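You operate a simulated robot arm through the tools that you are given. There is no shell and no other tool.

The job below is to be done with a simulated robot arm. You get a single attempt, and the scene is never put back.

JOB
Put things in order on the top of the steel table. At the end: the yellow plug from the top of the steel table stands where the red cartridge stood; the red cartridge stands on top of the grey stepped cylinder; the silver steel sleeve from the top of the steel table is in the blue tote; the silver bolt from the top of the steel table stands on top of the brown carton (marked "CLIPS"); whatever was shut is shut again. Leave all else as you found it, and nothing knocked over.

The check looks at the end state, three seconds after you hand in, the way a careful person would. Anything else that was tipped, shoved, dropped, spilled or broken makes it a failure.

ROBOT AND FRAMES
A 6-joint arm with a two-finger parallel gripper, fixed in place. Base frame: the origin is at the foot of the arm, x ahead of it, y to its left, z up; the work surface is at about z = 0. Readings come in mm, degrees, newtons and seconds.
With the tool pointing down near the work surface it reaches from about 140 to 580 mm from the base axis. Its first joint turns from -66.0 to 66.0 degrees. Payload 2.1 kg.
The tool frame sits at the grasp point between the pads (the TCP): z along the fingers, y along the line on which they close. The tips reach 30 mm beyond it. The gripper opens to 94 mm. The fingers are 28 mm wide and 10 mm thick; the gripper's body (50 by 96 mm) begins 55 mm behind the TCP.
Orientation is that of the tool frame in the base frame, as a unit quaternion [x, y, z, w]. With the fingers straight down and closing along the base's y, the tool's x points along the base's -x, its y along +y and its z along -z.

CONTROLS
- The arm moves only by the tool move_arm. Its argument "steps" is a list of rows, each an object of numbers (a shift or turn left out is 0, a gripper value left out holds the last): "wx", "wy", "wz": the turn, a rotation vector about the base's x, y, z in degrees; "x", "y", "z": the shift along the base's x, y, z in mm; "claw": the opening, from 0 (shut) to 1 (fully open). In form: [{"wx": .., "wy": .., "wz": .., "x": .., "y": .., "z": .., "claw": ..}, ...]. A call has 1 to 20 rows; each row is the pose to reach, as a shift and turn from the pose commanded when the call began. Rows are played at 5 a second. More than 50 mm and 8.6 degrees between two rows, or a gripper value outside its range, and nothing of the call is played. A pose out of reach is approached as far as the arm can. The call stops where the force on the tool passes 40 N (or 10 N more than at its start, if that is more) or the arm is blocked; 0.2 s more then pass. Each finger travels about 72 mm/s and halts on what it meets, pressing with about 44 N; the grip force reading is that of the motor and also rises with nothing between the fingers. The clock runs only during rows and for 0.2 s after the last one: add rows that repeat a pose to give the fingers time. It gives the time, the measured TCP pose, the force on the tool (base axes), the opening and the grip force at its end, in the units of the frame above (readings bear some noise), with the torque about the TCP (base axes, N m) and any sound that the robot's microphone picked up.
- Cameras (640 x 400 px; columns grow to the right, rows downward): "scene" is fixed at [59.9, -375.3, 501.4]; the picture's right is [0.76, -0.65, 0.00], its down [-0.31, -0.36, -0.88] and it looks along [0.57, 0.67, -0.48] (base axes); focal length 214 px, centre (320, 200). "wrist" rides on the gripper at [76, 14, -103] in the tool frame; the picture's right is [-0.18, 0.98, 0.00], its down [-0.75, -0.14, -0.64] and it looks along [-0.63, -0.12, 0.77] (tool axes); focal length 243 px, centre (320, 200). There is no depth. A picture from a camera that has moved, and an enlarged one, comes with that camera's place and axes in the base frame and with its lens. The place of the scene camera against the robot may be out by one fixed shift of up to 12 mm in any direction.
- capture(camera): a new picture of that camera. The clock stands still meanwhile.
- close_up(camera, box): a new picture of the part [left, top, right, bottom] of that camera's present view, enlarged. The clock stands still meanwhile.
- finish_job(): hands the job in; it is judged then, once.

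Nothing tells you positions but the pictures and the camera data. Unless the task says otherwise, let go and move clear before handing in.

The tools are called after "Request:" by a JSON object that holds its "api" and its "payload". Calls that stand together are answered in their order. move_arm: Moves the arm, as the interface text tells. Its arguments: {"type":"object","properties":{"steps":{"type":"array","items":{"type":"object","properties":{"wx":{"type":"number"},"wy":{"type":"number"},"wz":{"type":"number"},"x":{"type":"number"},"y":{"type":"number"},"z":{"type":"number"},"claw":{"type":"number"}}}}},"required":["steps"]} The other tools are called the same way: capture (camera) takes a picture; close_up (camera, box) takes an enlarged picture of a part of a camera's view; finish_job () hands the job in.

At the start:

```text
time_s: 0.0
position: [299.6, -15.4, 397.1]
tool_rot: [-0.001, 1.0, 0.0, 0.001]
ft_force: [0.2, 0.5, -0.8]
moment: [0.0, 0.03, -0.05]
gripper_width: 94.1
grip_force: 0.1
```

scene: 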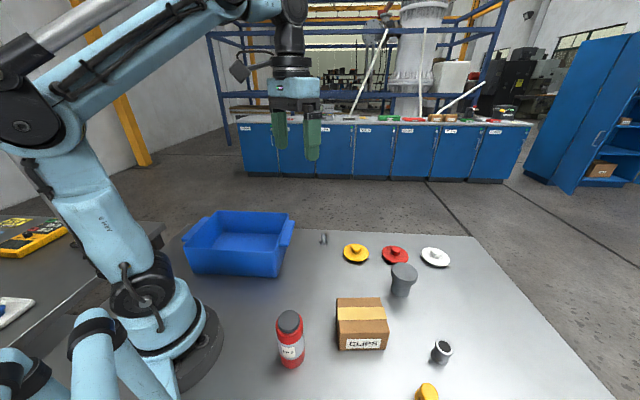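
wrist: 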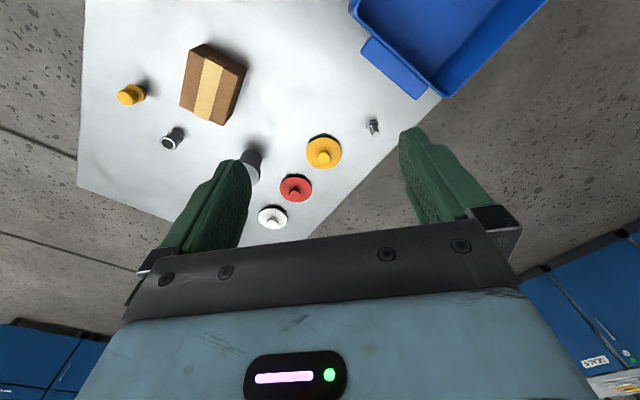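

I see a steel table with a blue tote, a small silver bolt, three lids/knobs (yellow, red, white), a grey stepped cylinder, a carton marked CLIPS, a red cartridge (bottle), a steel sleeve and a yellow plug. I'll take closer looks before moving.

Request:
{"api": "close_up", "payload": {"camera": "scene", "box": [300, 220, 460, 320]}}

Request:
{"api": "close_up", "payload": {"camera": "scene", "box": [260, 280, 480, 400]}}

Request:
{"api": "close_up", "payload": {"camera": "scene", "box": [160, 190, 320, 290]}}

Request:
{"api": "close_up", "payload": {"camera": "wrist", "box": [80, 30, 400, 230]}}

```text
4.00 times, centred on (380, 270) of scene
camera zoom: at [59.9, -375.3, 501.4], right [0.76, -0.65, 0.0], down [-0.31, -0.36, -0.88], along [0.57, 0.67, -0.48], focal length 858 px, centre (80, -80)
```

zoom: 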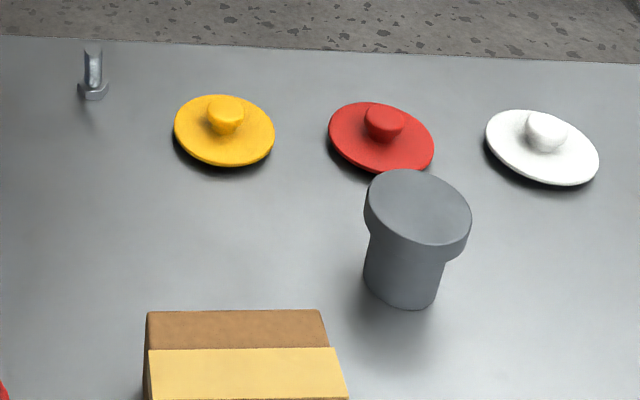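

```text
2.91 times, centred on (370, 340) of scene
camera zoom: at [59.9, -375.3, 501.4], right [0.76, -0.65, 0.0], down [-0.31, -0.36, -0.88], along [0.57, 0.67, -0.48], focal length 624 px, centre (174, -207)
```

zoom: 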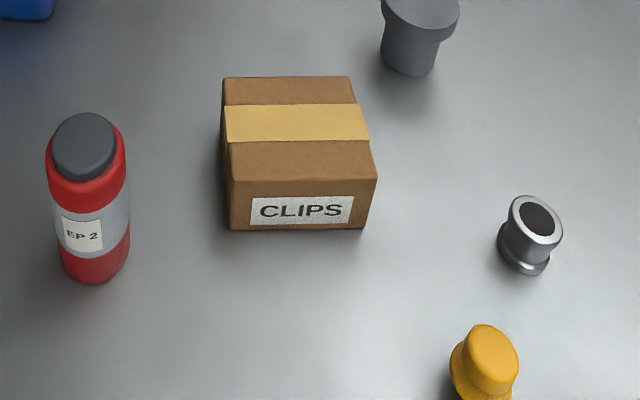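

```text
4.00 times, centred on (240, 240) of scene
camera zoom: at [59.9, -375.3, 501.4], right [0.76, -0.65, 0.0], down [-0.31, -0.36, -0.88], along [0.57, 0.67, -0.48], focal length 858 px, centre (640, 40)
```

zoom: 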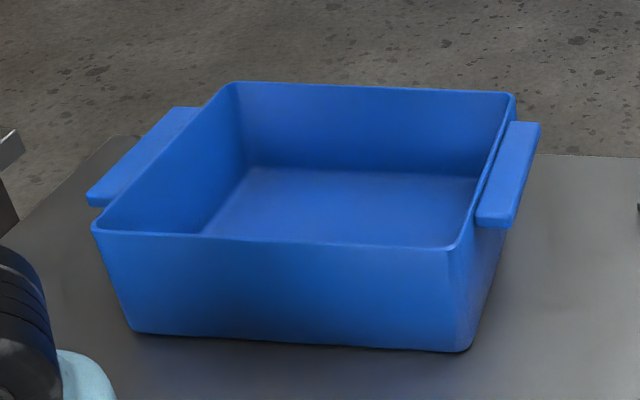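

```text
2.00 times, centred on (240, 130) of wrist
camera zoom: at [222.4, -1.2, 499.8], right [0.18, 0.98, 0.0], down [0.75, -0.14, 0.64], along [0.63, -0.12, -0.77], focal length 485 px, centre (480, 340)
```

zoom: 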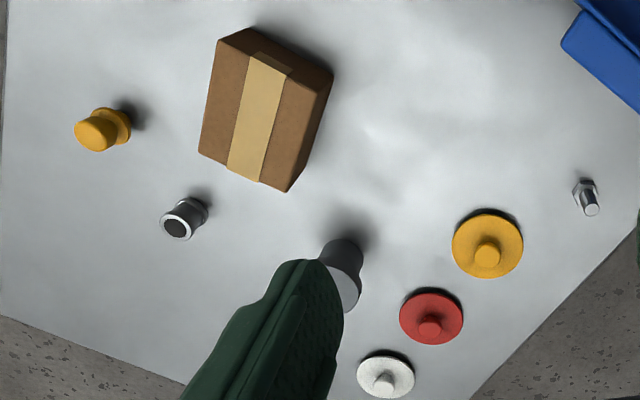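

I take the cartridge to be near (166,-167) and about 134 mm tall, with the carton at about (315,-215). The grey stepped cylinder is near (488,-214), about 69 mm tall, and the sleeve is near (394,-355). The plug is near (296,-379) and the bolt near (447,68). I'll move above the cartridge to measure it with the wrist camera.

Request:
{"api": "move_arm", "payload": {"steps": [{"x": -20, "y": -30, "z": -10}, {"x": -45, "y": -60, "z": -20}, {"x": -70, "y": -90, "z": -40}, {"x": -95, "y": -115, "z": -60}, {"x": -115, "y": -135, "z": -85}, {"x": -133, "y": -152, "z": -110}, {"x": -133, "y": -152, "z": -110}]}}

Request:
{"api": "capture", "payload": {"camera": "wrist"}}

Request:
{"api": "capture", "payload": {"camera": "scene"}}

```text
time_s: 1.6
position: [166.7, -162.5, 286.0]
tool_rot: [-0.001, 1.0, 0.001, 0.001]
ft_force: [0.3, 0.0, -0.7]
moment: [0.01, -0.01, 0.03]
gripper_width: 93.8
grip_force: 0.1
```

```text
taken
camera wrist: at [88.7, -149.4, 389.6], right [0.18, 0.98, 0.0], down [0.75, -0.14, 0.64], along [0.63, -0.12, -0.77], focal length 243 px, centre (320, 200)
```

wrist: 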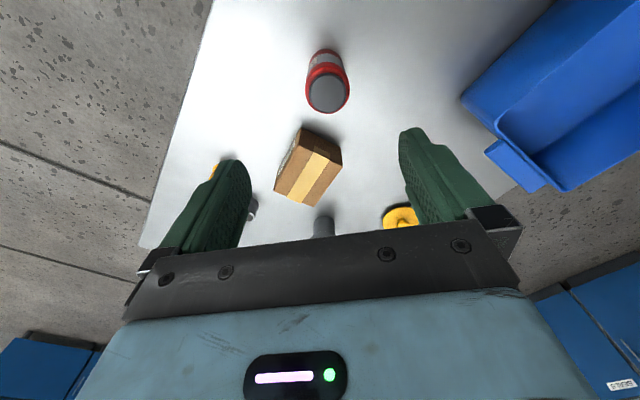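

```text
taken
```

scene: 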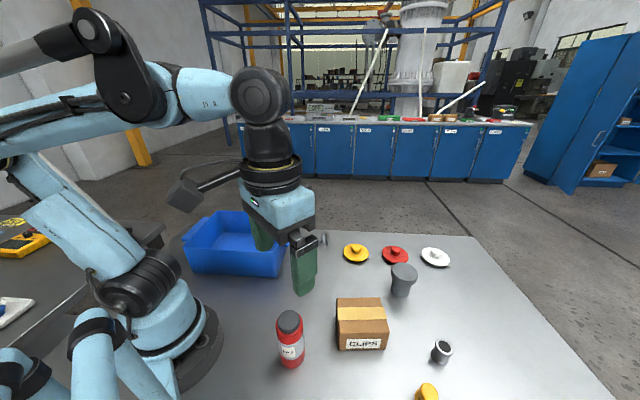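

The cartridge is just ahead of the camera, standing upright. I'll enlarge the view to measure its cap and base, along with the other visible objects.

Request:
{"api": "close_up", "payload": {"camera": "wrist", "box": [260, 30, 420, 130]}}

Request:
{"api": "close_up", "payload": {"camera": "wrist", "box": [200, 110, 440, 260]}}

Request:
{"api": "close_up", "payload": {"camera": "scene", "box": [420, 330, 516, 400]}}

Request:
{"api": "close_up", "payload": {"camera": "scene", "box": [250, 300, 346, 380]}}

```text
4.00 times, centred on (340, 80) of wrist
camera zoom: at [88.7, -149.4, 389.6], right [0.18, 0.98, 0.0], down [0.75, -0.14, 0.64], along [0.63, -0.12, -0.77], focal length 970 px, centre (240, 680)
```

zoom: 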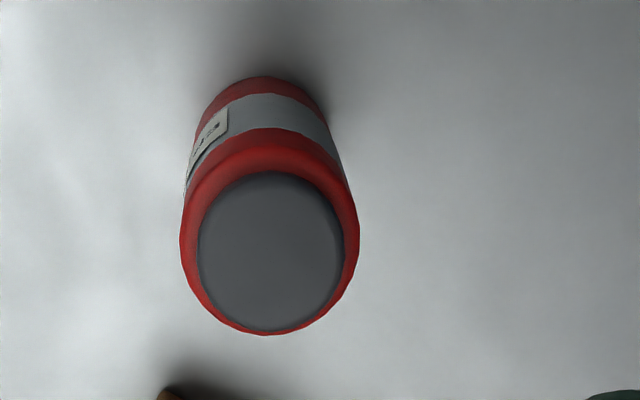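

```text
2.67 times, centred on (320, 185) of wrist
camera zoom: at [88.7, -149.4, 389.6], right [0.18, 0.98, 0.0], down [0.75, -0.14, 0.64], along [0.63, -0.12, -0.77], focal length 647 px, centre (320, 240)
```

zoom: 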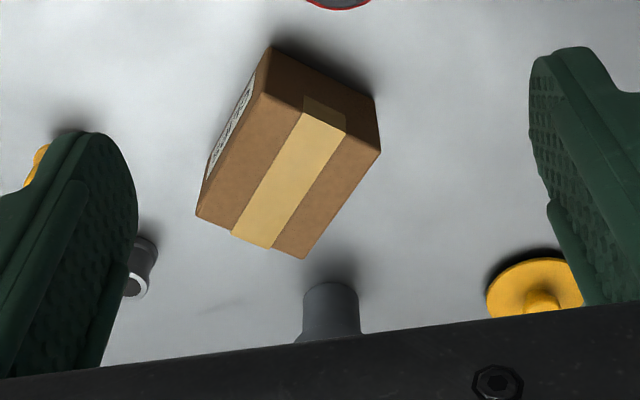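

```text
5.71 times, centred on (468, 365) of scene
camera zoom: at [59.9, -375.3, 501.4], right [0.76, -0.65, 0.0], down [-0.31, -0.36, -0.88], along [0.57, 0.67, -0.48], focal length 1226 px, centre (-526, -743)
```

zoom: 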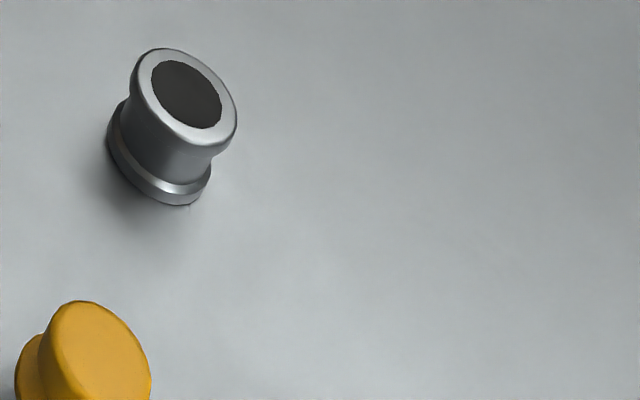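

```text
5.00 times, centred on (298, 340) of scene
camera zoom: at [59.9, -375.3, 501.4], right [0.76, -0.65, 0.0], down [-0.31, -0.36, -0.88], along [0.57, 0.67, -0.48], focal length 1072 px, centre (430, -500)
```

zoom: 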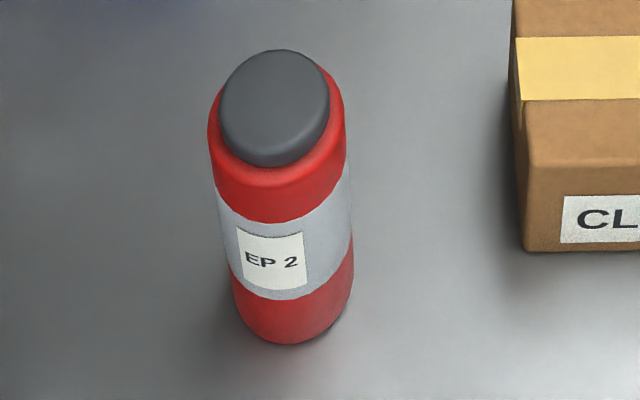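

The cartridge centre comes out near (167.5,-155) and it's about 120–134 mm tall. I'll shift 8 mm in +y and come down to z≈180, which is still above its top, to check alignment.

Request:
{"api": "move_arm", "payload": {"steps": [{"x": 1, "y": 8, "z": -30}, {"x": 1, "y": 8, "z": -60}, {"x": 1, "y": 8, "z": -85}, {"x": 1, "y": 8, "z": -106}, {"x": 1, "y": 8, "z": -106}]}}

Request:
{"api": "capture", "payload": {"camera": "wrist"}}

Request:
{"api": "close_up", "payload": {"camera": "scene", "box": [200, 180, 420, 380]}}

```text
time_s: 2.8
position: [167.9, -159.7, 182.5]
tool_rot: [0.0, 1.0, 0.001, 0.001]
ft_force: [0.5, 0.2, -0.2]
moment: [0.0, 0.01, -0.02]
gripper_width: 94.0
grip_force: 0.1
```

```text
taken
camera wrist: at [91.2, -145.8, 284.6], right [0.18, 0.98, 0.0], down [0.75, -0.14, 0.64], along [0.63, -0.12, -0.77], focal length 243 px, centre (320, 200)
```

wrist: 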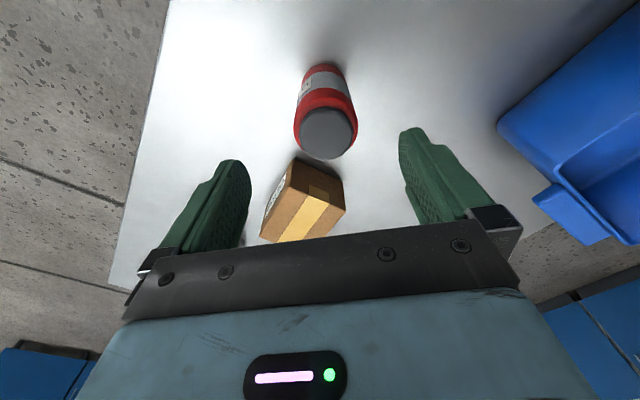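

```text
2.00 times, centred on (310, 280) of scene
camera zoom: at [59.9, -375.3, 501.4], right [0.76, -0.65, 0.0], down [-0.31, -0.36, -0.88], along [0.57, 0.67, -0.48], focal length 429 px, centre (340, 40)
```

zoom: 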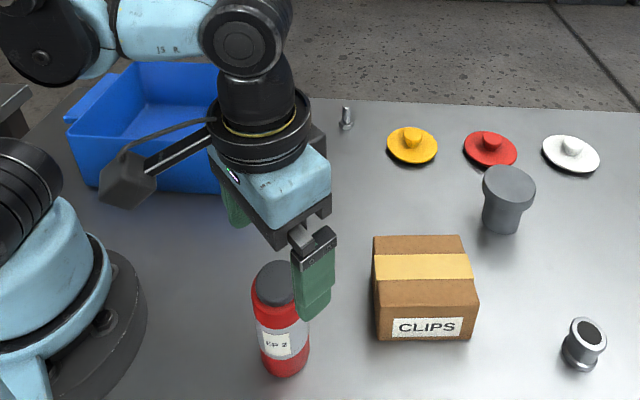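

The cap still sits a few millimetres to the right of the grip centre line. I'll enlarge the view to measure it.

Request:
{"api": "close_up", "payload": {"camera": "wrist", "box": [240, 40, 400, 180]}}

```text
2.86 times, centred on (320, 110) of wrist
camera zoom: at [91.2, -145.8, 284.6], right [0.18, 0.98, 0.0], down [0.75, -0.14, 0.64], along [0.63, -0.12, -0.77], focal length 693 px, centre (320, 457)
```

zoom: 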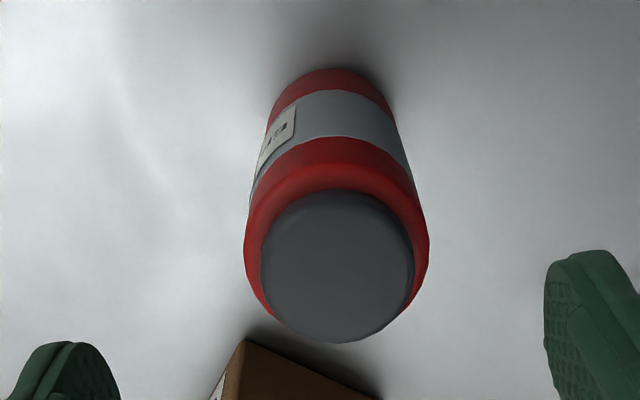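

The cartridge centre is at about (168,-155), roughly 49 mm in diameter and 116 mm tall. I'll shift 4.5 mm in +y, come down to TCP z≈80 and close on it.

Request:
{"api": "move_arm", "payload": {"steps": [{"y": 4.5, "z": 0}, {"y": 4.5, "z": -25}, {"y": 4.5, "z": -50}, {"y": 4.5, "z": -75}, {"y": 4.5, "z": -90}, {"y": 4.5, "z": -102}, {"y": 4.5, "z": -102}, {"y": 4.5, "z": -102}]}}

Request:
{"api": "capture", "payload": {"camera": "wrist"}}

Request:
{"api": "close_up", "payload": {"camera": "scene", "box": [200, 200, 420, 380]}}

```text
time_s: 4.6
position: [166.1, -153.1, 79.4]
tool_rot: [0.0, 1.0, 0.0, 0.0]
ft_force: [1.0, -0.7, -0.9]
moment: [0.01, -0.01, -0.01]
gripper_width: 94.0
grip_force: 0.0
```

```text
taken
camera wrist: at [88.8, -139.6, 181.8], right [0.18, 0.98, 0.0], down [0.75, -0.14, 0.64], along [0.63, -0.12, -0.77], focal length 243 px, centre (320, 200)
```

wrist: 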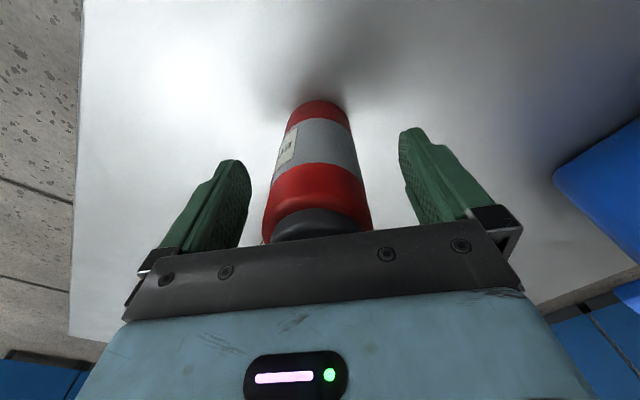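

```text
2.22 times, centred on (310, 290) of scene
camera zoom: at [59.9, -375.3, 501.4], right [0.76, -0.65, 0.0], down [-0.31, -0.36, -0.88], along [0.57, 0.67, -0.48], focal length 477 px, centre (342, 0)
```

zoom: 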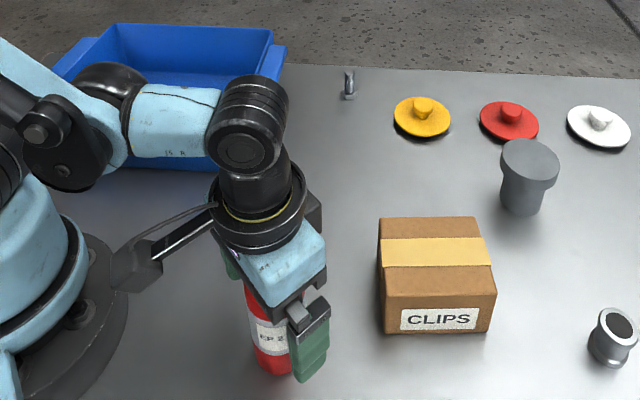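

The cartridge is centred between the fingers, and I've recorded its spot as about (168.4,-154.8). I'll close the gripper.

Request:
{"api": "move_arm", "payload": {"steps": [{"claw": 0.6}, {"claw": 0.5}, {"claw": 0.35}, {"claw": 0.35}, {"claw": 0.35}]}}

```text
time_s: 5.8
position: [165.0, -153.2, 79.5]
tool_rot: [0.0, 1.0, 0.001, 0.001]
ft_force: [0.4, 0.0, 0.2]
moment: [-0.02, 0.04, 0.02]
gripper_width: 50.7
grip_force: 44.1
```

Gripped at 50.7 mm width. I'll lift straight up and check the hold.

Request:
{"api": "move_arm", "payload": {"steps": [{"z": 15}, {"z": 40}, {"z": 75}, {"z": 110}, {"z": 150}, {"z": 190}, {"z": 200}, {"z": 200}]}}

Request:
{"api": "capture", "payload": {"camera": "wrist"}}

Request:
{"api": "capture", "payload": {"camera": "scene"}}

```text
time_s: 7.6
position: [169.0, -155.1, 282.9]
tool_rot: [0.0, 1.0, 0.001, 0.002]
ft_force: [0.4, -0.9, -2.2]
moment: [-0.02, 0.01, 0.0]
gripper_width: 50.6
grip_force: 43.6
```

```text
taken
camera wrist: at [91.8, -141.1, 384.2], right [0.18, 0.98, 0.0], down [0.75, -0.14, 0.64], along [0.63, -0.12, -0.77], focal length 243 px, centre (320, 200)
```

wrist: 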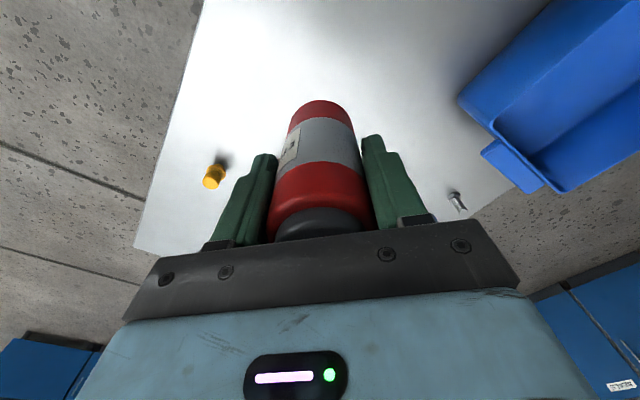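

```text
taken
```

scene: 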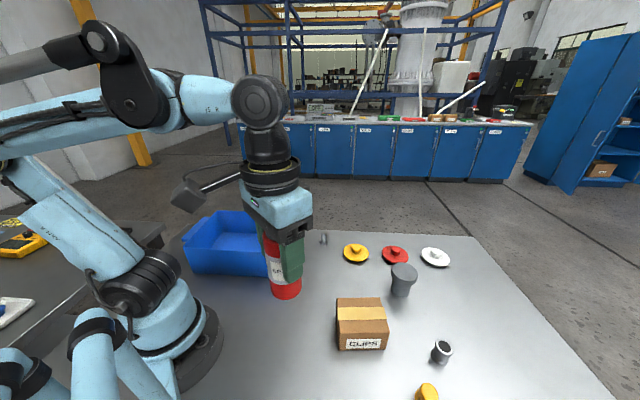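

The hold is firm and the cartridge hangs upright. I'll carry it high over to about (480,-80) so the wrist camera can see the stepped cylinder beside it.

Request:
{"api": "move_arm", "payload": {"steps": [{"x": 40, "y": 10}, {"x": 80, "y": 20}, {"x": 120, "y": 29}, {"x": 160, "y": 39}, {"x": 200, "y": 48}, {"x": 240, "y": 58}, {"x": 280, "y": 67}, {"x": 311, "y": 75}, {"x": 311, "y": 75}, {"x": 311, "y": 75}]}}

Request:
{"api": "capture", "payload": {"camera": "wrist"}}

Request:
{"api": "close_up", "payload": {"camera": "wrist", "box": [140, 60, 300, 160]}}

```text
time_s: 9.8
position: [480.0, -79.7, 281.5]
tool_rot: [0.001, 1.0, 0.001, 0.001]
ft_force: [0.0, 0.5, -2.2]
moment: [-0.01, 0.0, 0.0]
gripper_width: 50.7
grip_force: 43.6
```

```text
taken
camera wrist: at [402.7, -65.6, 383.9], right [0.18, 0.98, 0.0], down [0.75, -0.14, 0.64], along [0.63, -0.12, -0.77], focal length 243 px, centre (320, 200)
```

wrist: 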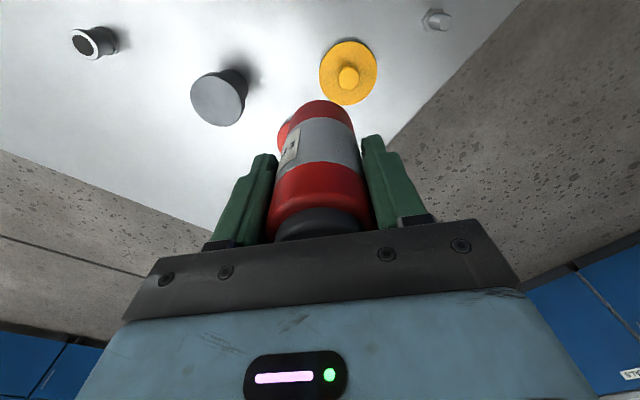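

```text
4.00 times, centred on (220, 110) of wrist
camera zoom: at [402.7, -65.6, 383.9], right [0.18, 0.98, 0.0], down [0.75, -0.14, 0.64], along [0.63, -0.12, -0.77], focal length 970 px, centre (720, 560)
```

zoom: 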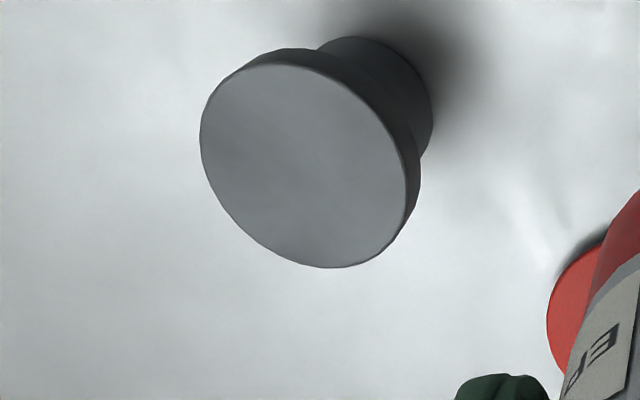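

The cylinder's top disc comes out centred at about (479,-215), about 63 mm high and 70 mm in diameter. I'll move over it at height, then come part of the way down and check the alignment.

Request:
{"api": "move_arm", "payload": {"steps": [{"x": 0, "y": -30}, {"x": 0, "y": -65}, {"x": 0, "y": -100}, {"x": -1, "y": -135}, {"x": -1, "y": -135}, {"x": -1, "y": -135, "z": -25}, {"x": -1, "y": -135, "z": -55}, {"x": -1, "y": -135, "z": -80}, {"x": -1, "y": -135, "z": -100}, {"x": -1, "y": -135, "z": -100}, {"x": -1, "y": -135, "z": -100}]}}

Request:
{"api": "capture", "payload": {"camera": "wrist"}}

Request:
{"api": "close_up", "payload": {"camera": "scene", "box": [320, 180, 480, 300]}}

```text
time_s: 12.2
position: [478.0, -215.0, 178.5]
tool_rot: [0.0, 1.0, 0.002, 0.001]
ft_force: [0.1, 0.6, -2.9]
moment: [0.03, 0.02, 0.03]
gripper_width: 50.6
grip_force: 43.8
```

```text
taken
camera wrist: at [400.5, -201.1, 279.8], right [0.18, 0.98, 0.0], down [0.75, -0.14, 0.64], along [0.63, -0.12, -0.77], focal length 243 px, centre (320, 200)
```

wrist: 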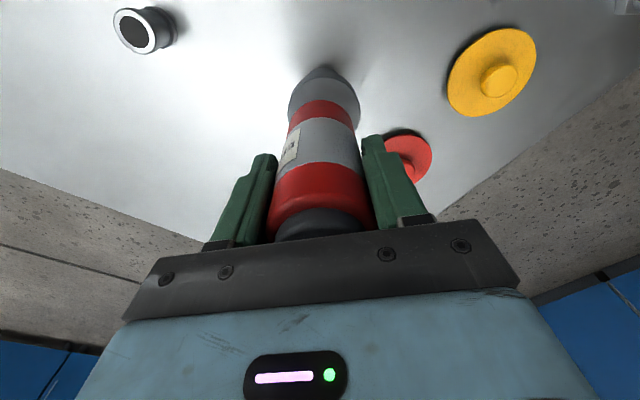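

```text
3.33 times, centred on (400, 240) of scene
camera zoom: at [59.9, -375.3, 501.4], right [0.76, -0.65, 0.0], down [-0.31, -0.36, -0.88], along [0.57, 0.67, -0.48], focal length 715 px, centre (53, 67)
```

zoom: 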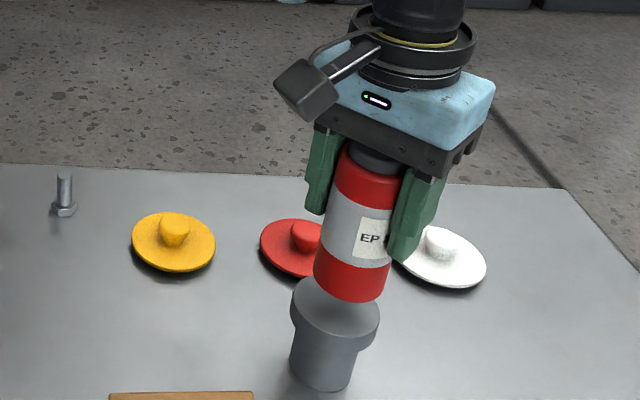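

Request:
{"api": "close_up", "payload": {"camera": "wrist", "box": [240, 40, 400, 140]}}

Request:
{"api": "close_up", "payload": {"camera": "scene", "box": [370, 210, 450, 290]}}

```text
4.00 times, centred on (320, 90) of wrist
camera zoom: at [400.5, -201.1, 279.8], right [0.18, 0.98, 0.0], down [0.75, -0.14, 0.64], along [0.63, -0.12, -0.77], focal length 970 px, centre (320, 640)
```

zoom: 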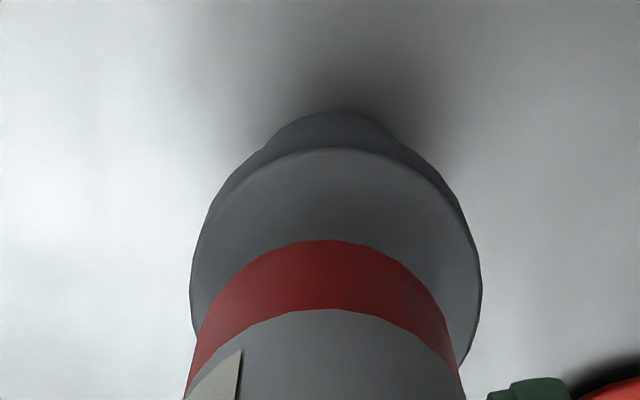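

```text
5.00 times, centred on (410, 250) of scene
camera zoom: at [59.9, -375.3, 501.4], right [0.76, -0.65, 0.0], down [-0.31, -0.36, -0.88], along [0.57, 0.67, -0.48], focal length 1072 px, centre (-130, -50)
```

zoom: 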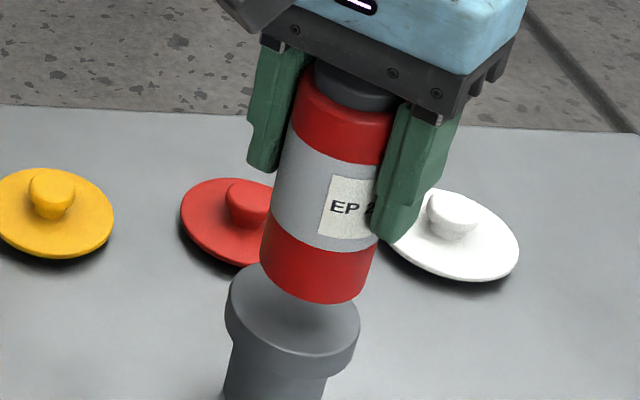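

The cartridge is close to centred, about 2–3 mm off in y. I'll correct that, come down to just above the disc, and look again.

Request:
{"api": "move_arm", "payload": {"steps": [{"x": 0, "y": 2.5}, {"x": 0, "y": 2.5, "z": -10}, {"x": 0, "y": 2.5, "z": -22}, {"x": 0, "y": 2.5, "z": -22}, {"x": 0, "y": 2.5, "z": -22}]}}

Request:
{"api": "close_up", "payload": {"camera": "wrist", "box": [240, 40, 400, 140]}}

Request:
{"api": "close_up", "payload": {"camera": "scene", "box": [376, 240, 440, 300]}}

```text
time_s: 13.4
position: [476.9, -212.2, 154.8]
tool_rot: [-0.001, 1.0, 0.001, 0.0]
ft_force: [0.5, 0.1, -2.9]
moment: [-0.02, 0.03, 0.0]
gripper_width: 50.7
grip_force: 44.2
```

```text
4.00 times, centred on (320, 90) of wrist
camera zoom: at [400.7, -198.5, 257.7], right [0.18, 0.98, 0.0], down [0.75, -0.14, 0.64], along [0.63, -0.12, -0.77], focal length 970 px, centre (320, 640)
```

zoom: 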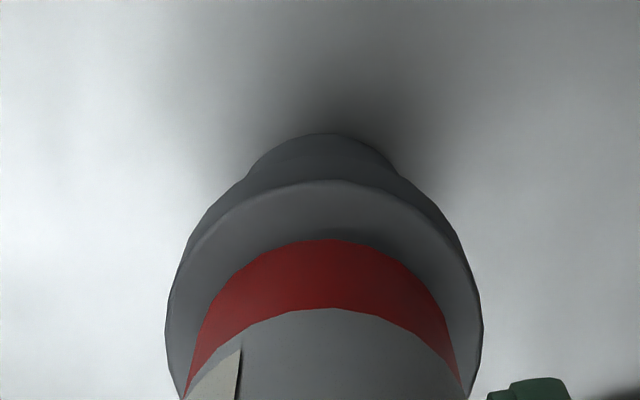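

```text
6.67 times, centred on (408, 270) of scene
camera zoom: at [59.9, -375.3, 501.4], right [0.76, -0.65, 0.0], down [-0.31, -0.36, -0.88], along [0.57, 0.67, -0.48], focal length 1430 px, centre (-267, -267)
```

zoom: 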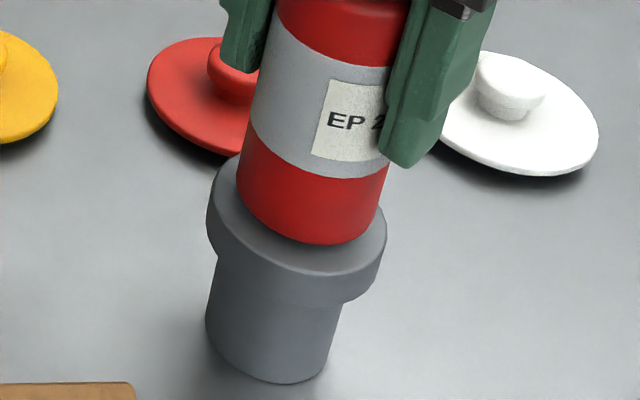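

Alignment is good, within a couple of millimetres. I'll lower in small steps and watch for contact.

Request:
{"api": "move_arm", "payload": {"steps": [{"z": -3}, {"z": -6}, {"z": -6}]}}

Request:
{"api": "close_up", "payload": {"camera": "scene", "box": [376, 240, 440, 300]}}

Request:
{"api": "close_up", "payload": {"camera": "wrist", "box": [240, 40, 400, 140]}}

```text
time_s: 14.2
position: [478.8, -212.5, 150.6]
tool_rot: [0.0, 1.0, 0.001, 0.0]
ft_force: [0.0, 0.8, 8.9]
moment: [-0.15, 0.04, -0.01]
gripper_width: 50.6
grip_force: 43.7
```

```text
6.67 times, centred on (408, 270) of scene
camera zoom: at [59.9, -375.3, 501.4], right [0.76, -0.65, 0.0], down [-0.31, -0.36, -0.88], along [0.57, 0.67, -0.48], focal length 1430 px, centre (-267, -267)
```

zoom: 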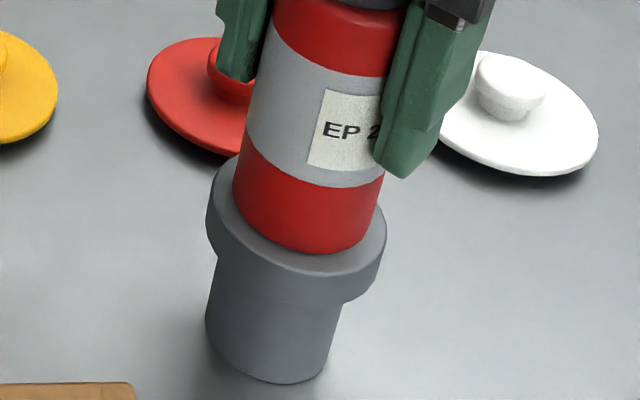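

```text
4.00 times, centred on (320, 90) of wrist
camera zoom: at [399.9, -198.1, 253.4], right [0.18, 0.98, 0.0], down [0.75, -0.14, 0.64], along [0.63, -0.12, -0.77], focal length 970 px, centre (320, 640)
```

zoom: 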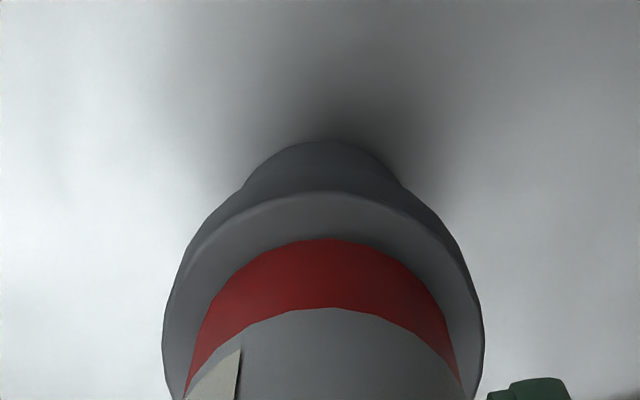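

Contact: the cartridge rests on the disc, with 9 N upward at TCP z≈150.6, and it looks centred. I'll release it gently and rise straight up.

Request:
{"api": "move_arm", "payload": {"steps": [{"z": 0.8}, {"z": 0.8, "claw": 0.6}, {"z": 0.8, "claw": 0.7}, {"z": 0.8, "claw": 0.9}, {"z": 0.8, "claw": 0.9}]}}

Request:
{"api": "close_up", "payload": {"camera": "scene", "box": [350, 180, 470, 300]}}

Request:
{"api": "capture", "payload": {"camera": "wrist"}}

```text
time_s: 15.4
position: [477.5, -212.4, 151.8]
tool_rot: [0.0, 1.0, 0.001, 0.001]
ft_force: [0.1, 0.0, -0.2]
moment: [0.03, 0.01, 0.01]
gripper_width: 84.6
grip_force: 0.1
```

```text
3.33 times, centred on (410, 240) of scene
camera zoom: at [59.9, -375.3, 501.4], right [0.76, -0.65, 0.0], down [-0.31, -0.36, -0.88], along [0.57, 0.67, -0.48], focal length 715 px, centre (20, 67)
```

zoom: 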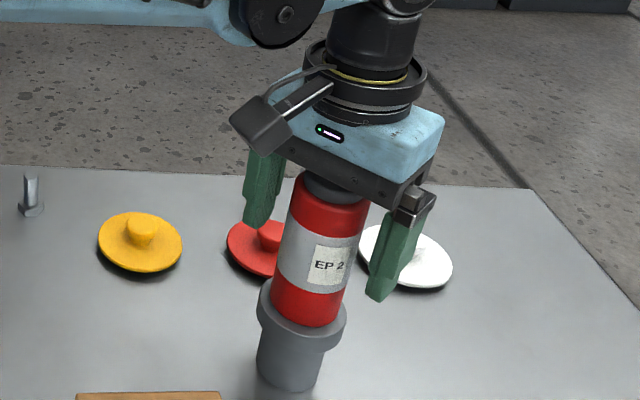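

```text
taken
camera wrist: at [400.0, -198.3, 254.3], right [0.18, 0.98, 0.0], down [0.75, -0.14, 0.64], along [0.63, -0.12, -0.77], focal length 243 px, centre (320, 200)
```

wrist: 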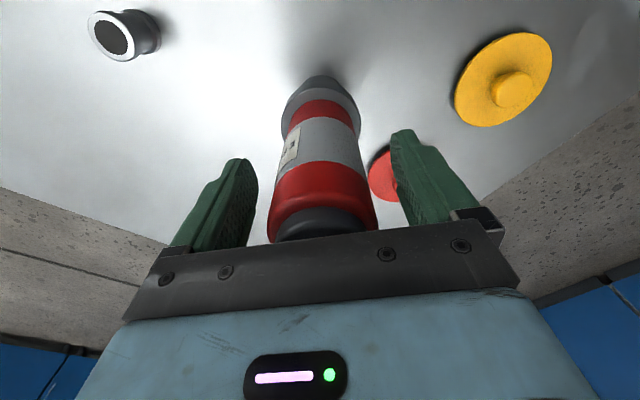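

The cartridge stands steady on the cylinder. I'll go straight up clear of it, then over to the yellow plug for a look.

Request:
{"api": "move_arm", "payload": {"steps": [{"z": 10}, {"z": 30}, {"z": 60}, {"z": 90}, {"z": 120}, {"z": 150, "claw": 1.0}, {"x": -30, "y": -27, "z": 150}, {"x": -60, "y": -54, "z": 150}, {"x": -90, "y": -81, "z": 150}, {"x": -120, "y": -108, "z": 150}, {"x": -150, "y": -135, "z": 140}, {"x": -178, "y": -163, "z": 130}, {"x": -178, "y": -163, "z": 110}, {"x": -178, "y": -163, "z": 110}, {"x": -178, "y": -163, "z": 110}]}}

Request:
{"api": "capture", "payload": {"camera": "wrist"}}

Request:
{"api": "capture", "payload": {"camera": "scene"}}

```text
time_s: 18.6
position: [299.7, -374.6, 261.7]
tool_rot: [-0.001, 1.0, 0.001, 0.001]
ft_force: [0.0, 0.3, -0.2]
moment: [-0.02, 0.0, 0.0]
gripper_width: 93.9
grip_force: 0.2
out of reach, approached as far as the arm can: row 6
```

```text
taken
camera wrist: at [223.1, -360.4, 363.9], right [0.18, 0.98, 0.0], down [0.75, -0.14, 0.64], along [0.63, -0.12, -0.77], focal length 243 px, centre (320, 200)
```

wrist: 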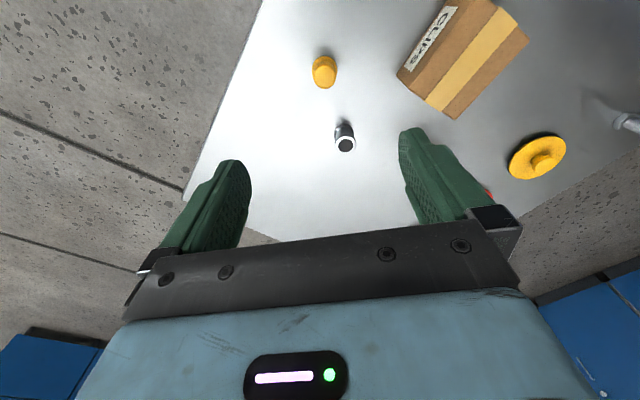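

```text
taken
```

scene: 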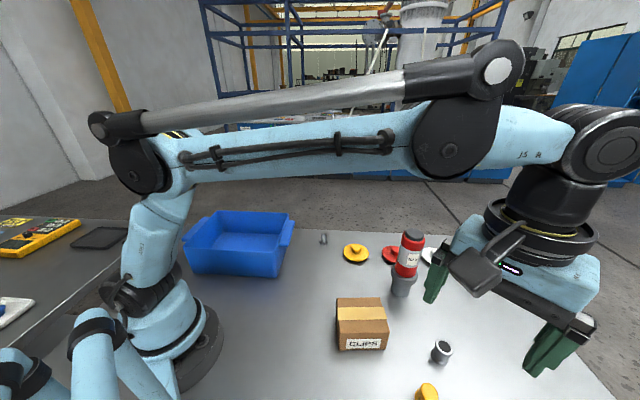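

The cartridge is standing well. I can see the plug and the sleeve in the wrist view, so I'll zoom in on both.

Request:
{"api": "close_up", "payload": {"camera": "wrist", "box": [270, 30, 398, 110]}}

Request:
{"api": "close_up", "payload": {"camera": "wrist", "box": [280, 95, 408, 175]}}

Request:
{"api": "close_up", "payload": {"camera": "scene", "box": [380, 340, 476, 400]}}

Request:
{"api": "close_up", "payload": {"camera": "scene", "box": [360, 220, 456, 300]}}

```text
5.00 times, centred on (334, 70) of wrist
camera zoom: at [223.1, -360.4, 363.9], right [0.18, 0.98, 0.0], down [0.75, -0.14, 0.64], along [0.63, -0.12, -0.77], focal length 1213 px, centre (250, 850)
```

zoom: 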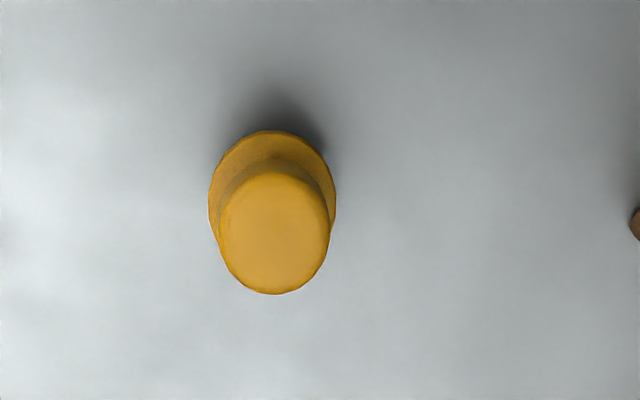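

```text
5.00 times, centred on (344, 135) of wrist
camera zoom: at [223.1, -360.4, 363.9], right [0.18, 0.98, 0.0], down [0.75, -0.14, 0.64], along [0.63, -0.12, -0.77], focal length 1213 px, centre (200, 525)
```

zoom: 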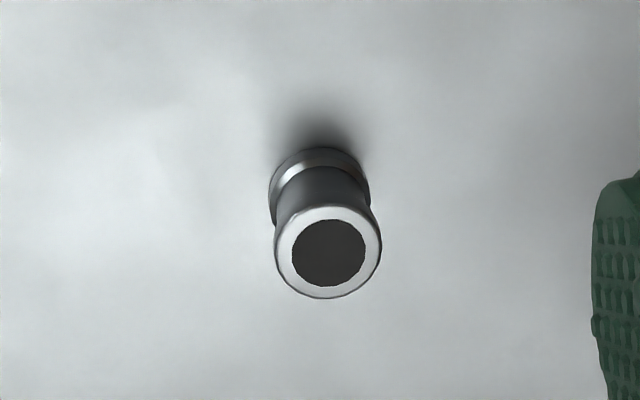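

```text
6.67 times, centred on (428, 370) of scene
camera zoom: at [59.9, -375.3, 501.4], right [0.76, -0.65, 0.0], down [-0.31, -0.36, -0.88], along [0.57, 0.67, -0.48], focal length 1430 px, centre (-400, -933)
```

zoom: 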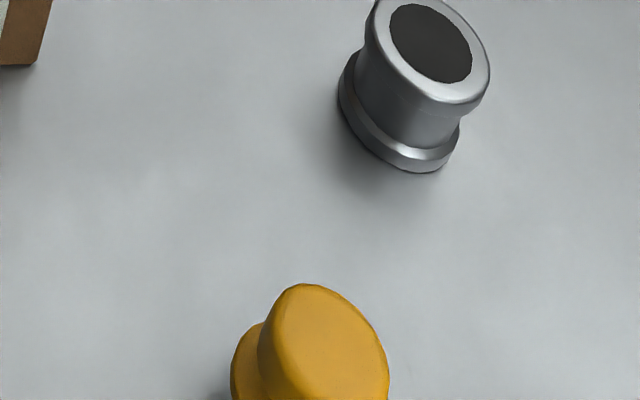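

```text
5.00 times, centred on (408, 260) of scene
camera zoom: at [59.9, -375.3, 501.4], right [0.76, -0.65, 0.0], down [-0.31, -0.36, -0.88], along [0.57, 0.67, -0.48], focal length 1072 px, centre (-120, -100)
```

zoom: 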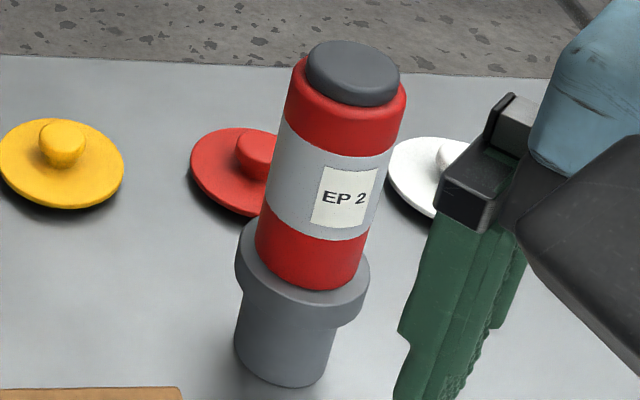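

The plug is at about (299,-368), with a flange of 34 mm, a knob of 27 mm and about 33 mm of height. The sleeve is at about (394.6,-353.7), 31 mm in diameter and 38 mm tall. I'll come down over the plug.

Request:
{"api": "move_arm", "payload": {"steps": [{"y": 6.2, "z": -25}, {"y": 6.2, "z": -60}, {"y": 6.2, "z": -95}, {"y": 6.2, "z": -130}, {"y": 6.2, "z": -155}, {"y": 6.2, "z": -160}, {"y": 6.2, "z": -160}]}}

Request:
{"api": "capture", "payload": {"camera": "wrist"}}

Request:
{"api": "close_up", "payload": {"camera": "wrist", "box": [240, 70, 400, 170]}}

Request:
{"api": "close_up", "payload": {"camera": "scene", "box": [360, 300, 520, 400]}}

```text
time_s: 20.2
position: [298.7, -369.4, 102.3]
tool_rot: [0.0, 1.0, 0.001, 0.0]
ft_force: [0.7, 0.4, 0.3]
moment: [0.02, -0.01, 0.03]
gripper_width: 94.0
grip_force: 0.0
```

```text
taken
camera wrist: at [220.5, -356.4, 205.4], right [0.18, 0.98, 0.0], down [0.75, -0.14, 0.64], along [0.63, -0.12, -0.77], focal length 243 px, centre (320, 200)
```

wrist: 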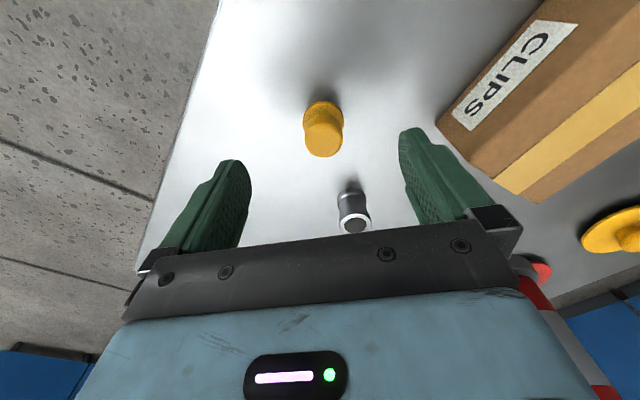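

```text
4.00 times, centred on (320, 120) of wrist
camera zoom: at [220.5, -356.4, 205.4], right [0.18, 0.98, 0.0], down [0.75, -0.14, 0.64], along [0.63, -0.12, -0.77], focal length 970 px, centre (320, 520)
```

zoom: 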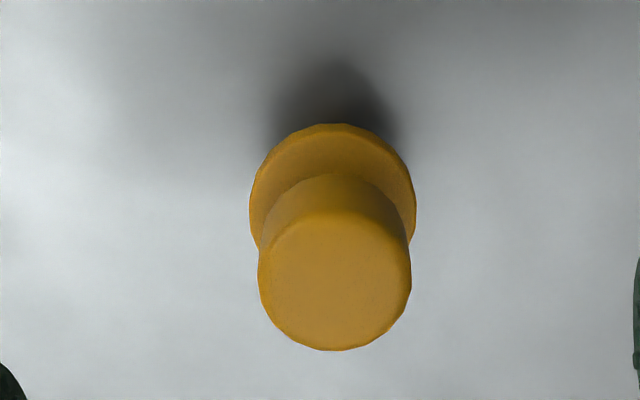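

```text
4.00 times, centred on (440, 350) of scene
camera zoom: at [59.9, -375.3, 501.4], right [0.76, -0.65, 0.0], down [-0.31, -0.36, -0.88], along [0.57, 0.67, -0.48], focal length 858 px, centre (-160, -400)
```

zoom: 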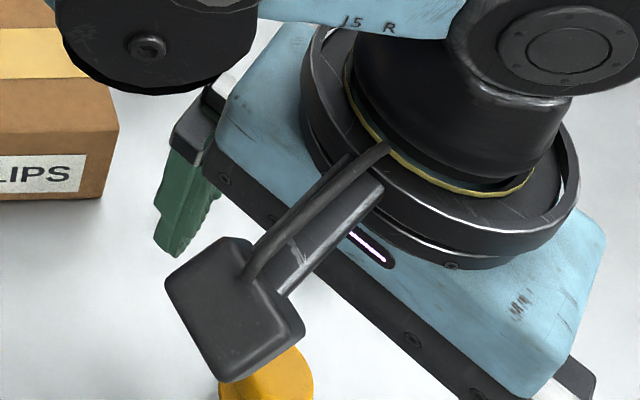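

The plug sits about 4–5 mm ahead of and 2 mm to the left of the grip axis. I'll correct that and come down further, with the fingers straddling it.

Request:
{"api": "move_arm", "payload": {"steps": [{"x": 4, "y": 2}, {"x": 4, "y": 2, "z": -15}, {"x": 4, "y": 2, "z": -32}, {"x": 4, "y": 2, "z": -47}, {"x": 4, "y": 2, "z": -47}, {"x": 4, "y": 2, "z": -47}]}}

Request:
{"api": "capture", "payload": {"camera": "wrist"}}

Request:
{"api": "close_up", "payload": {"camera": "wrist", "box": [224, 100, 416, 220]}}

```text
time_s: 21.6
position: [303.1, -366.8, 55.3]
tool_rot: [0.0, 1.0, 0.001, 0.001]
ft_force: [-0.1, -1.0, -0.5]
moment: [0.01, -0.01, 0.01]
gripper_width: 93.8
grip_force: 0.1
```

```text
taken
camera wrist: at [225.8, -353.4, 157.6], right [0.18, 0.98, 0.0], down [0.75, -0.14, 0.64], along [0.63, -0.12, -0.77], focal length 243 px, centre (320, 200)
```

wrist: 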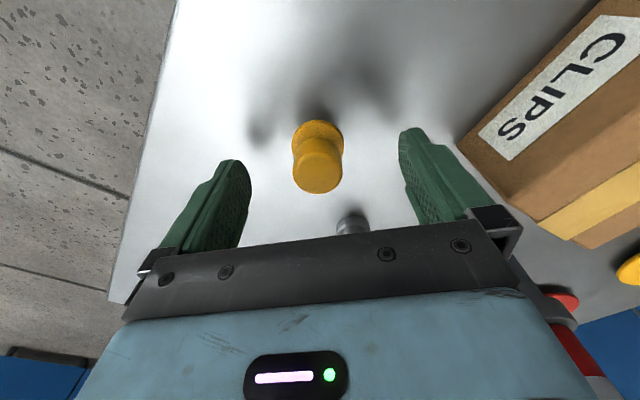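

```text
3.33 times, centred on (320, 160) of wrist
camera zoom: at [225.8, -353.4, 157.6], right [0.18, 0.98, 0.0], down [0.75, -0.14, 0.64], along [0.63, -0.12, -0.77], focal length 809 px, centre (320, 333)
```

zoom: 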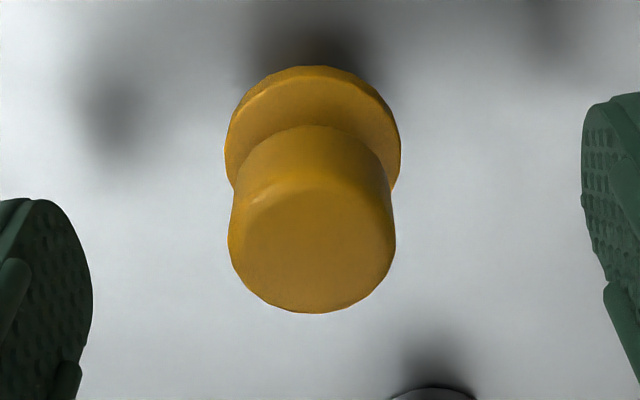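

The plug is nearly centred and the knob looks about 38–40 mm tall. I'll make a final nudge, lower to TCP z≈42 so the tips stay above the flange, then close.

Request:
{"api": "move_arm", "payload": {"steps": [{"x": 1.5, "y": -1.5, "z": -5}, {"x": 1.5, "y": -1.5, "z": -13}, {"x": 1.5, "y": -1.5, "z": -13}, {"x": 1.5, "y": -1.5, "z": -13, "claw": 0.7}, {"x": 1.5, "y": -1.5, "z": -13, "claw": 0.4}, {"x": 1.5, "y": -1.5, "z": -13, "claw": 0.15}, {"x": 1.5, "y": -1.5, "z": -13, "claw": 0.15}, {"x": 1.5, "y": -1.5, "z": -13, "claw": 0.15}]}}

Request:
{"api": "capture", "payload": {"camera": "wrist"}}

```text
time_s: 23.4
position: [302.8, -370.1, 43.0]
tool_rot: [0.0, 1.0, 0.001, 0.001]
ft_force: [0.2, -0.7, 0.9]
moment: [0.0, -0.03, 0.02]
gripper_width: 29.9
grip_force: 43.9
```

```text
taken
camera wrist: at [226.6, -355.4, 144.5], right [0.18, 0.98, 0.0], down [0.75, -0.14, 0.64], along [0.63, -0.12, -0.77], focal length 243 px, centre (320, 200)
```

wrist: 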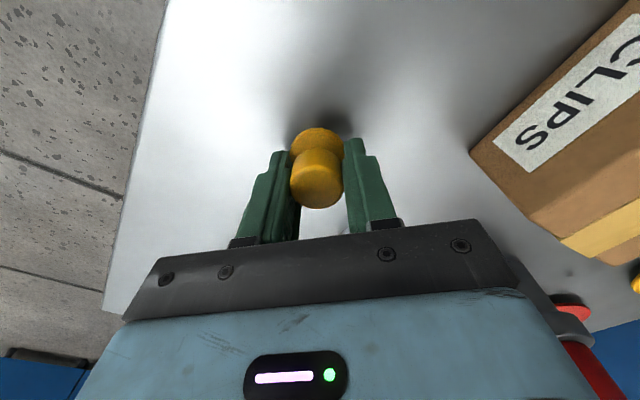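

The knob is gripped at 29.9 mm width. I'll lift it and check it came up level, then carry it to the cartridge's old spot.

Request:
{"api": "move_arm", "payload": {"steps": [{"z": 8}, {"z": 30}, {"z": 65}, {"z": 100}, {"z": 135}, {"z": 160}, {"z": 160}]}}

Request:
{"api": "close_up", "payload": {"camera": "wrist", "box": [224, 100, 416, 220]}}

Request:
{"api": "capture", "payload": {"camera": "scene"}}

```text
time_s: 25.0
position: [304.6, -370.1, 200.1]
tool_rot: [-0.001, 1.0, 0.001, 0.001]
ft_force: [0.2, 0.4, 0.6]
moment: [-0.03, 0.01, 0.0]
gripper_width: 30.0
grip_force: 44.7
```

```text
3.33 times, centred on (320, 160) of wrist
camera zoom: at [228.1, -355.5, 302.8], right [0.18, 0.98, 0.0], down [0.75, -0.14, 0.64], along [0.63, -0.12, -0.77], focal length 809 px, centre (320, 333)
```

zoom: 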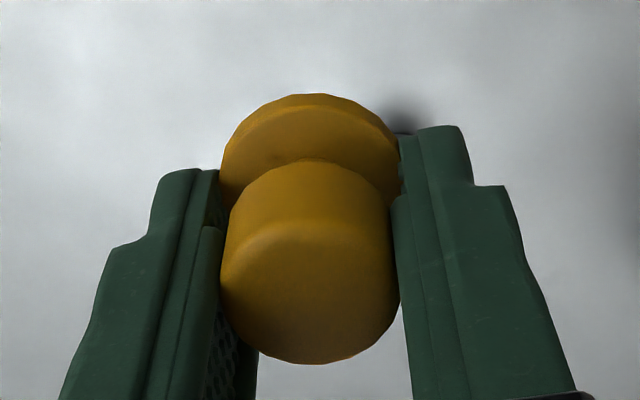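

```text
taken
```

scene: 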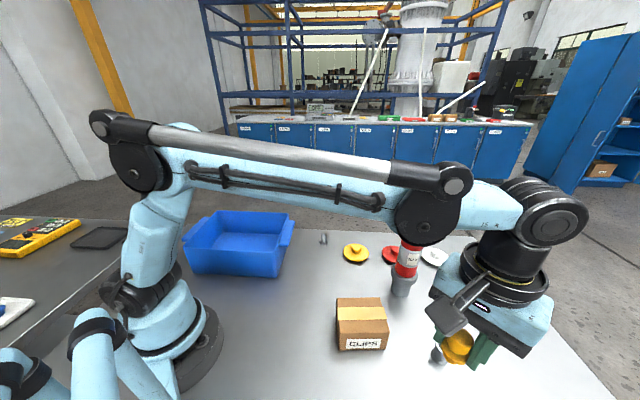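

The plug is held upright. I'll carry it over to the cartridge's old position and come down to about 15 mm above the table.

Request:
{"api": "move_arm", "payload": {"steps": [{"x": -23, "y": 36}, {"x": -46, "y": 71}, {"x": -69, "y": 107}, {"x": -92, "y": 143}, {"x": -115, "y": 179}, {"x": -136.4, "y": 213.7}, {"x": -136.4, "y": 213.7}, {"x": -136.4, "y": 213.7, "z": -35}, {"x": -136.4, "y": 213.7, "z": -70}, {"x": -136.4, "y": 213.7, "z": -105}, {"x": -136.4, "y": 213.7, "z": -130}, {"x": -136.4, "y": 213.7, "z": -145}, {"x": -136.4, "y": 213.7, "z": -145}, {"x": -136.4, "y": 213.7, "z": -145}]}}

Request:
{"api": "capture", "payload": {"camera": "wrist"}}

Request:
{"api": "close_up", "payload": {"camera": "scene", "box": [250, 300, 346, 380]}}

```text
time_s: 28.0
position: [169.7, -154.1, 57.0]
tool_rot: [0.0, 1.0, 0.001, 0.0]
ft_force: [0.4, -0.7, -0.6]
moment: [0.02, -0.02, 0.01]
gripper_width: 29.6
grip_force: 44.0
```

```text
taken
camera wrist: at [91.2, -140.2, 158.7], right [0.18, 0.98, 0.0], down [0.75, -0.14, 0.64], along [0.63, -0.12, -0.77], focal length 243 px, centre (320, 200)
```

wrist: 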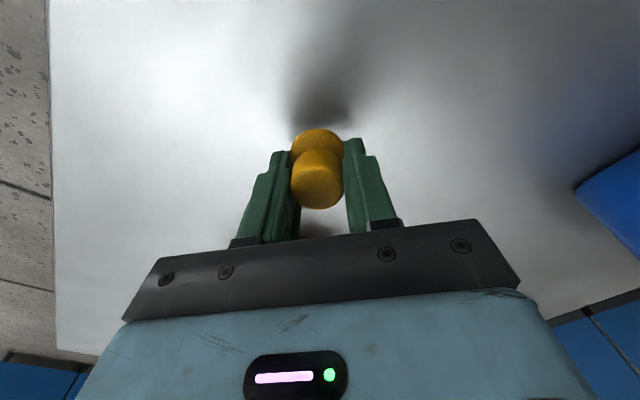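

```text
5.00 times, centred on (298, 340) of scene
camera zoom: at [59.9, -375.3, 501.4], right [0.76, -0.65, 0.0], down [-0.31, -0.36, -0.88], along [0.57, 0.67, -0.48], focal length 1072 px, centre (430, -500)
```

zoom: 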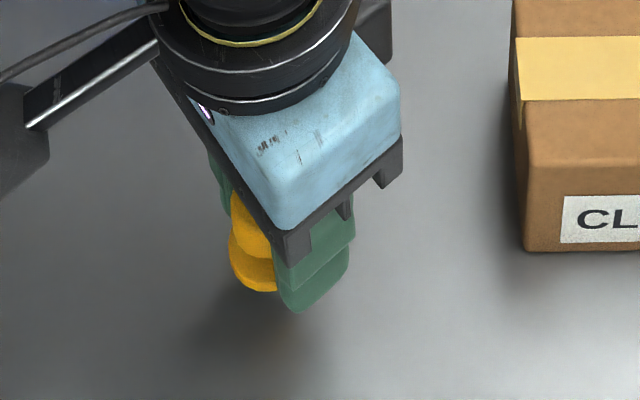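

It's positioned over the spot. I'll lower to the table in small steps, checking the force.

Request:
{"api": "move_arm", "payload": {"steps": [{"z": -5}, {"z": -10}, {"z": -13}, {"z": -13}]}}

```text
time_s: 29.0
position: [169.0, -154.3, 43.6]
tool_rot: [-0.001, 1.0, 0.001, 0.0]
ft_force: [-0.4, 0.5, -1.2]
moment: [0.0, -0.01, 0.0]
gripper_width: 29.7
grip_force: 43.8
```

Request:
{"api": "move_arm", "payload": {"steps": [{"z": -1}, {"z": -2}, {"z": -2}]}}

```text
time_s: 29.8
position: [167.9, -156.0, 41.2]
tool_rot: [0.0, 1.0, 0.001, 0.001]
ft_force: [0.1, 0.0, 0.2]
moment: [0.02, 0.02, 0.02]
gripper_width: 29.8
grip_force: 43.9
```

Request:
{"api": "move_arm", "payload": {"steps": [{"z": -0.5}, {"z": -1}, {"z": -1}]}}

Request:
{"api": "close_up", "payload": {"camera": "scene", "box": [250, 300, 346, 380]}}

```text
time_s: 30.6
position: [167.5, -154.5, 40.6]
tool_rot: [0.001, 1.0, 0.001, 0.002]
ft_force: [-1.7, 0.2, 25.1]
moment: [0.04, 0.2, -0.01]
gripper_width: 30.1
grip_force: 44.1
```

```text
5.00 times, centred on (298, 340) of scene
camera zoom: at [59.8, -375.2, 501.5], right [0.76, -0.65, 0.0], down [-0.31, -0.36, -0.88], along [0.57, 0.67, -0.48], focal length 1072 px, centre (430, -500)
```

zoom: 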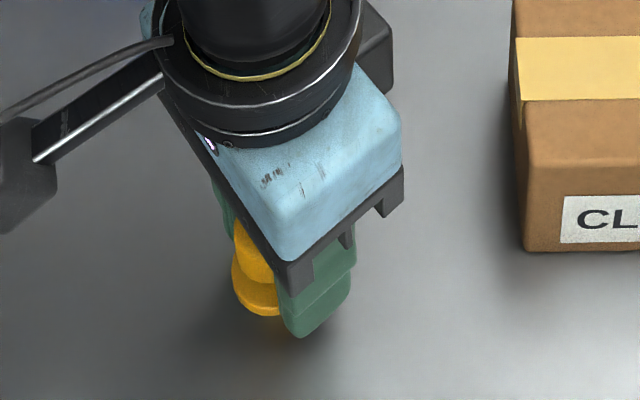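

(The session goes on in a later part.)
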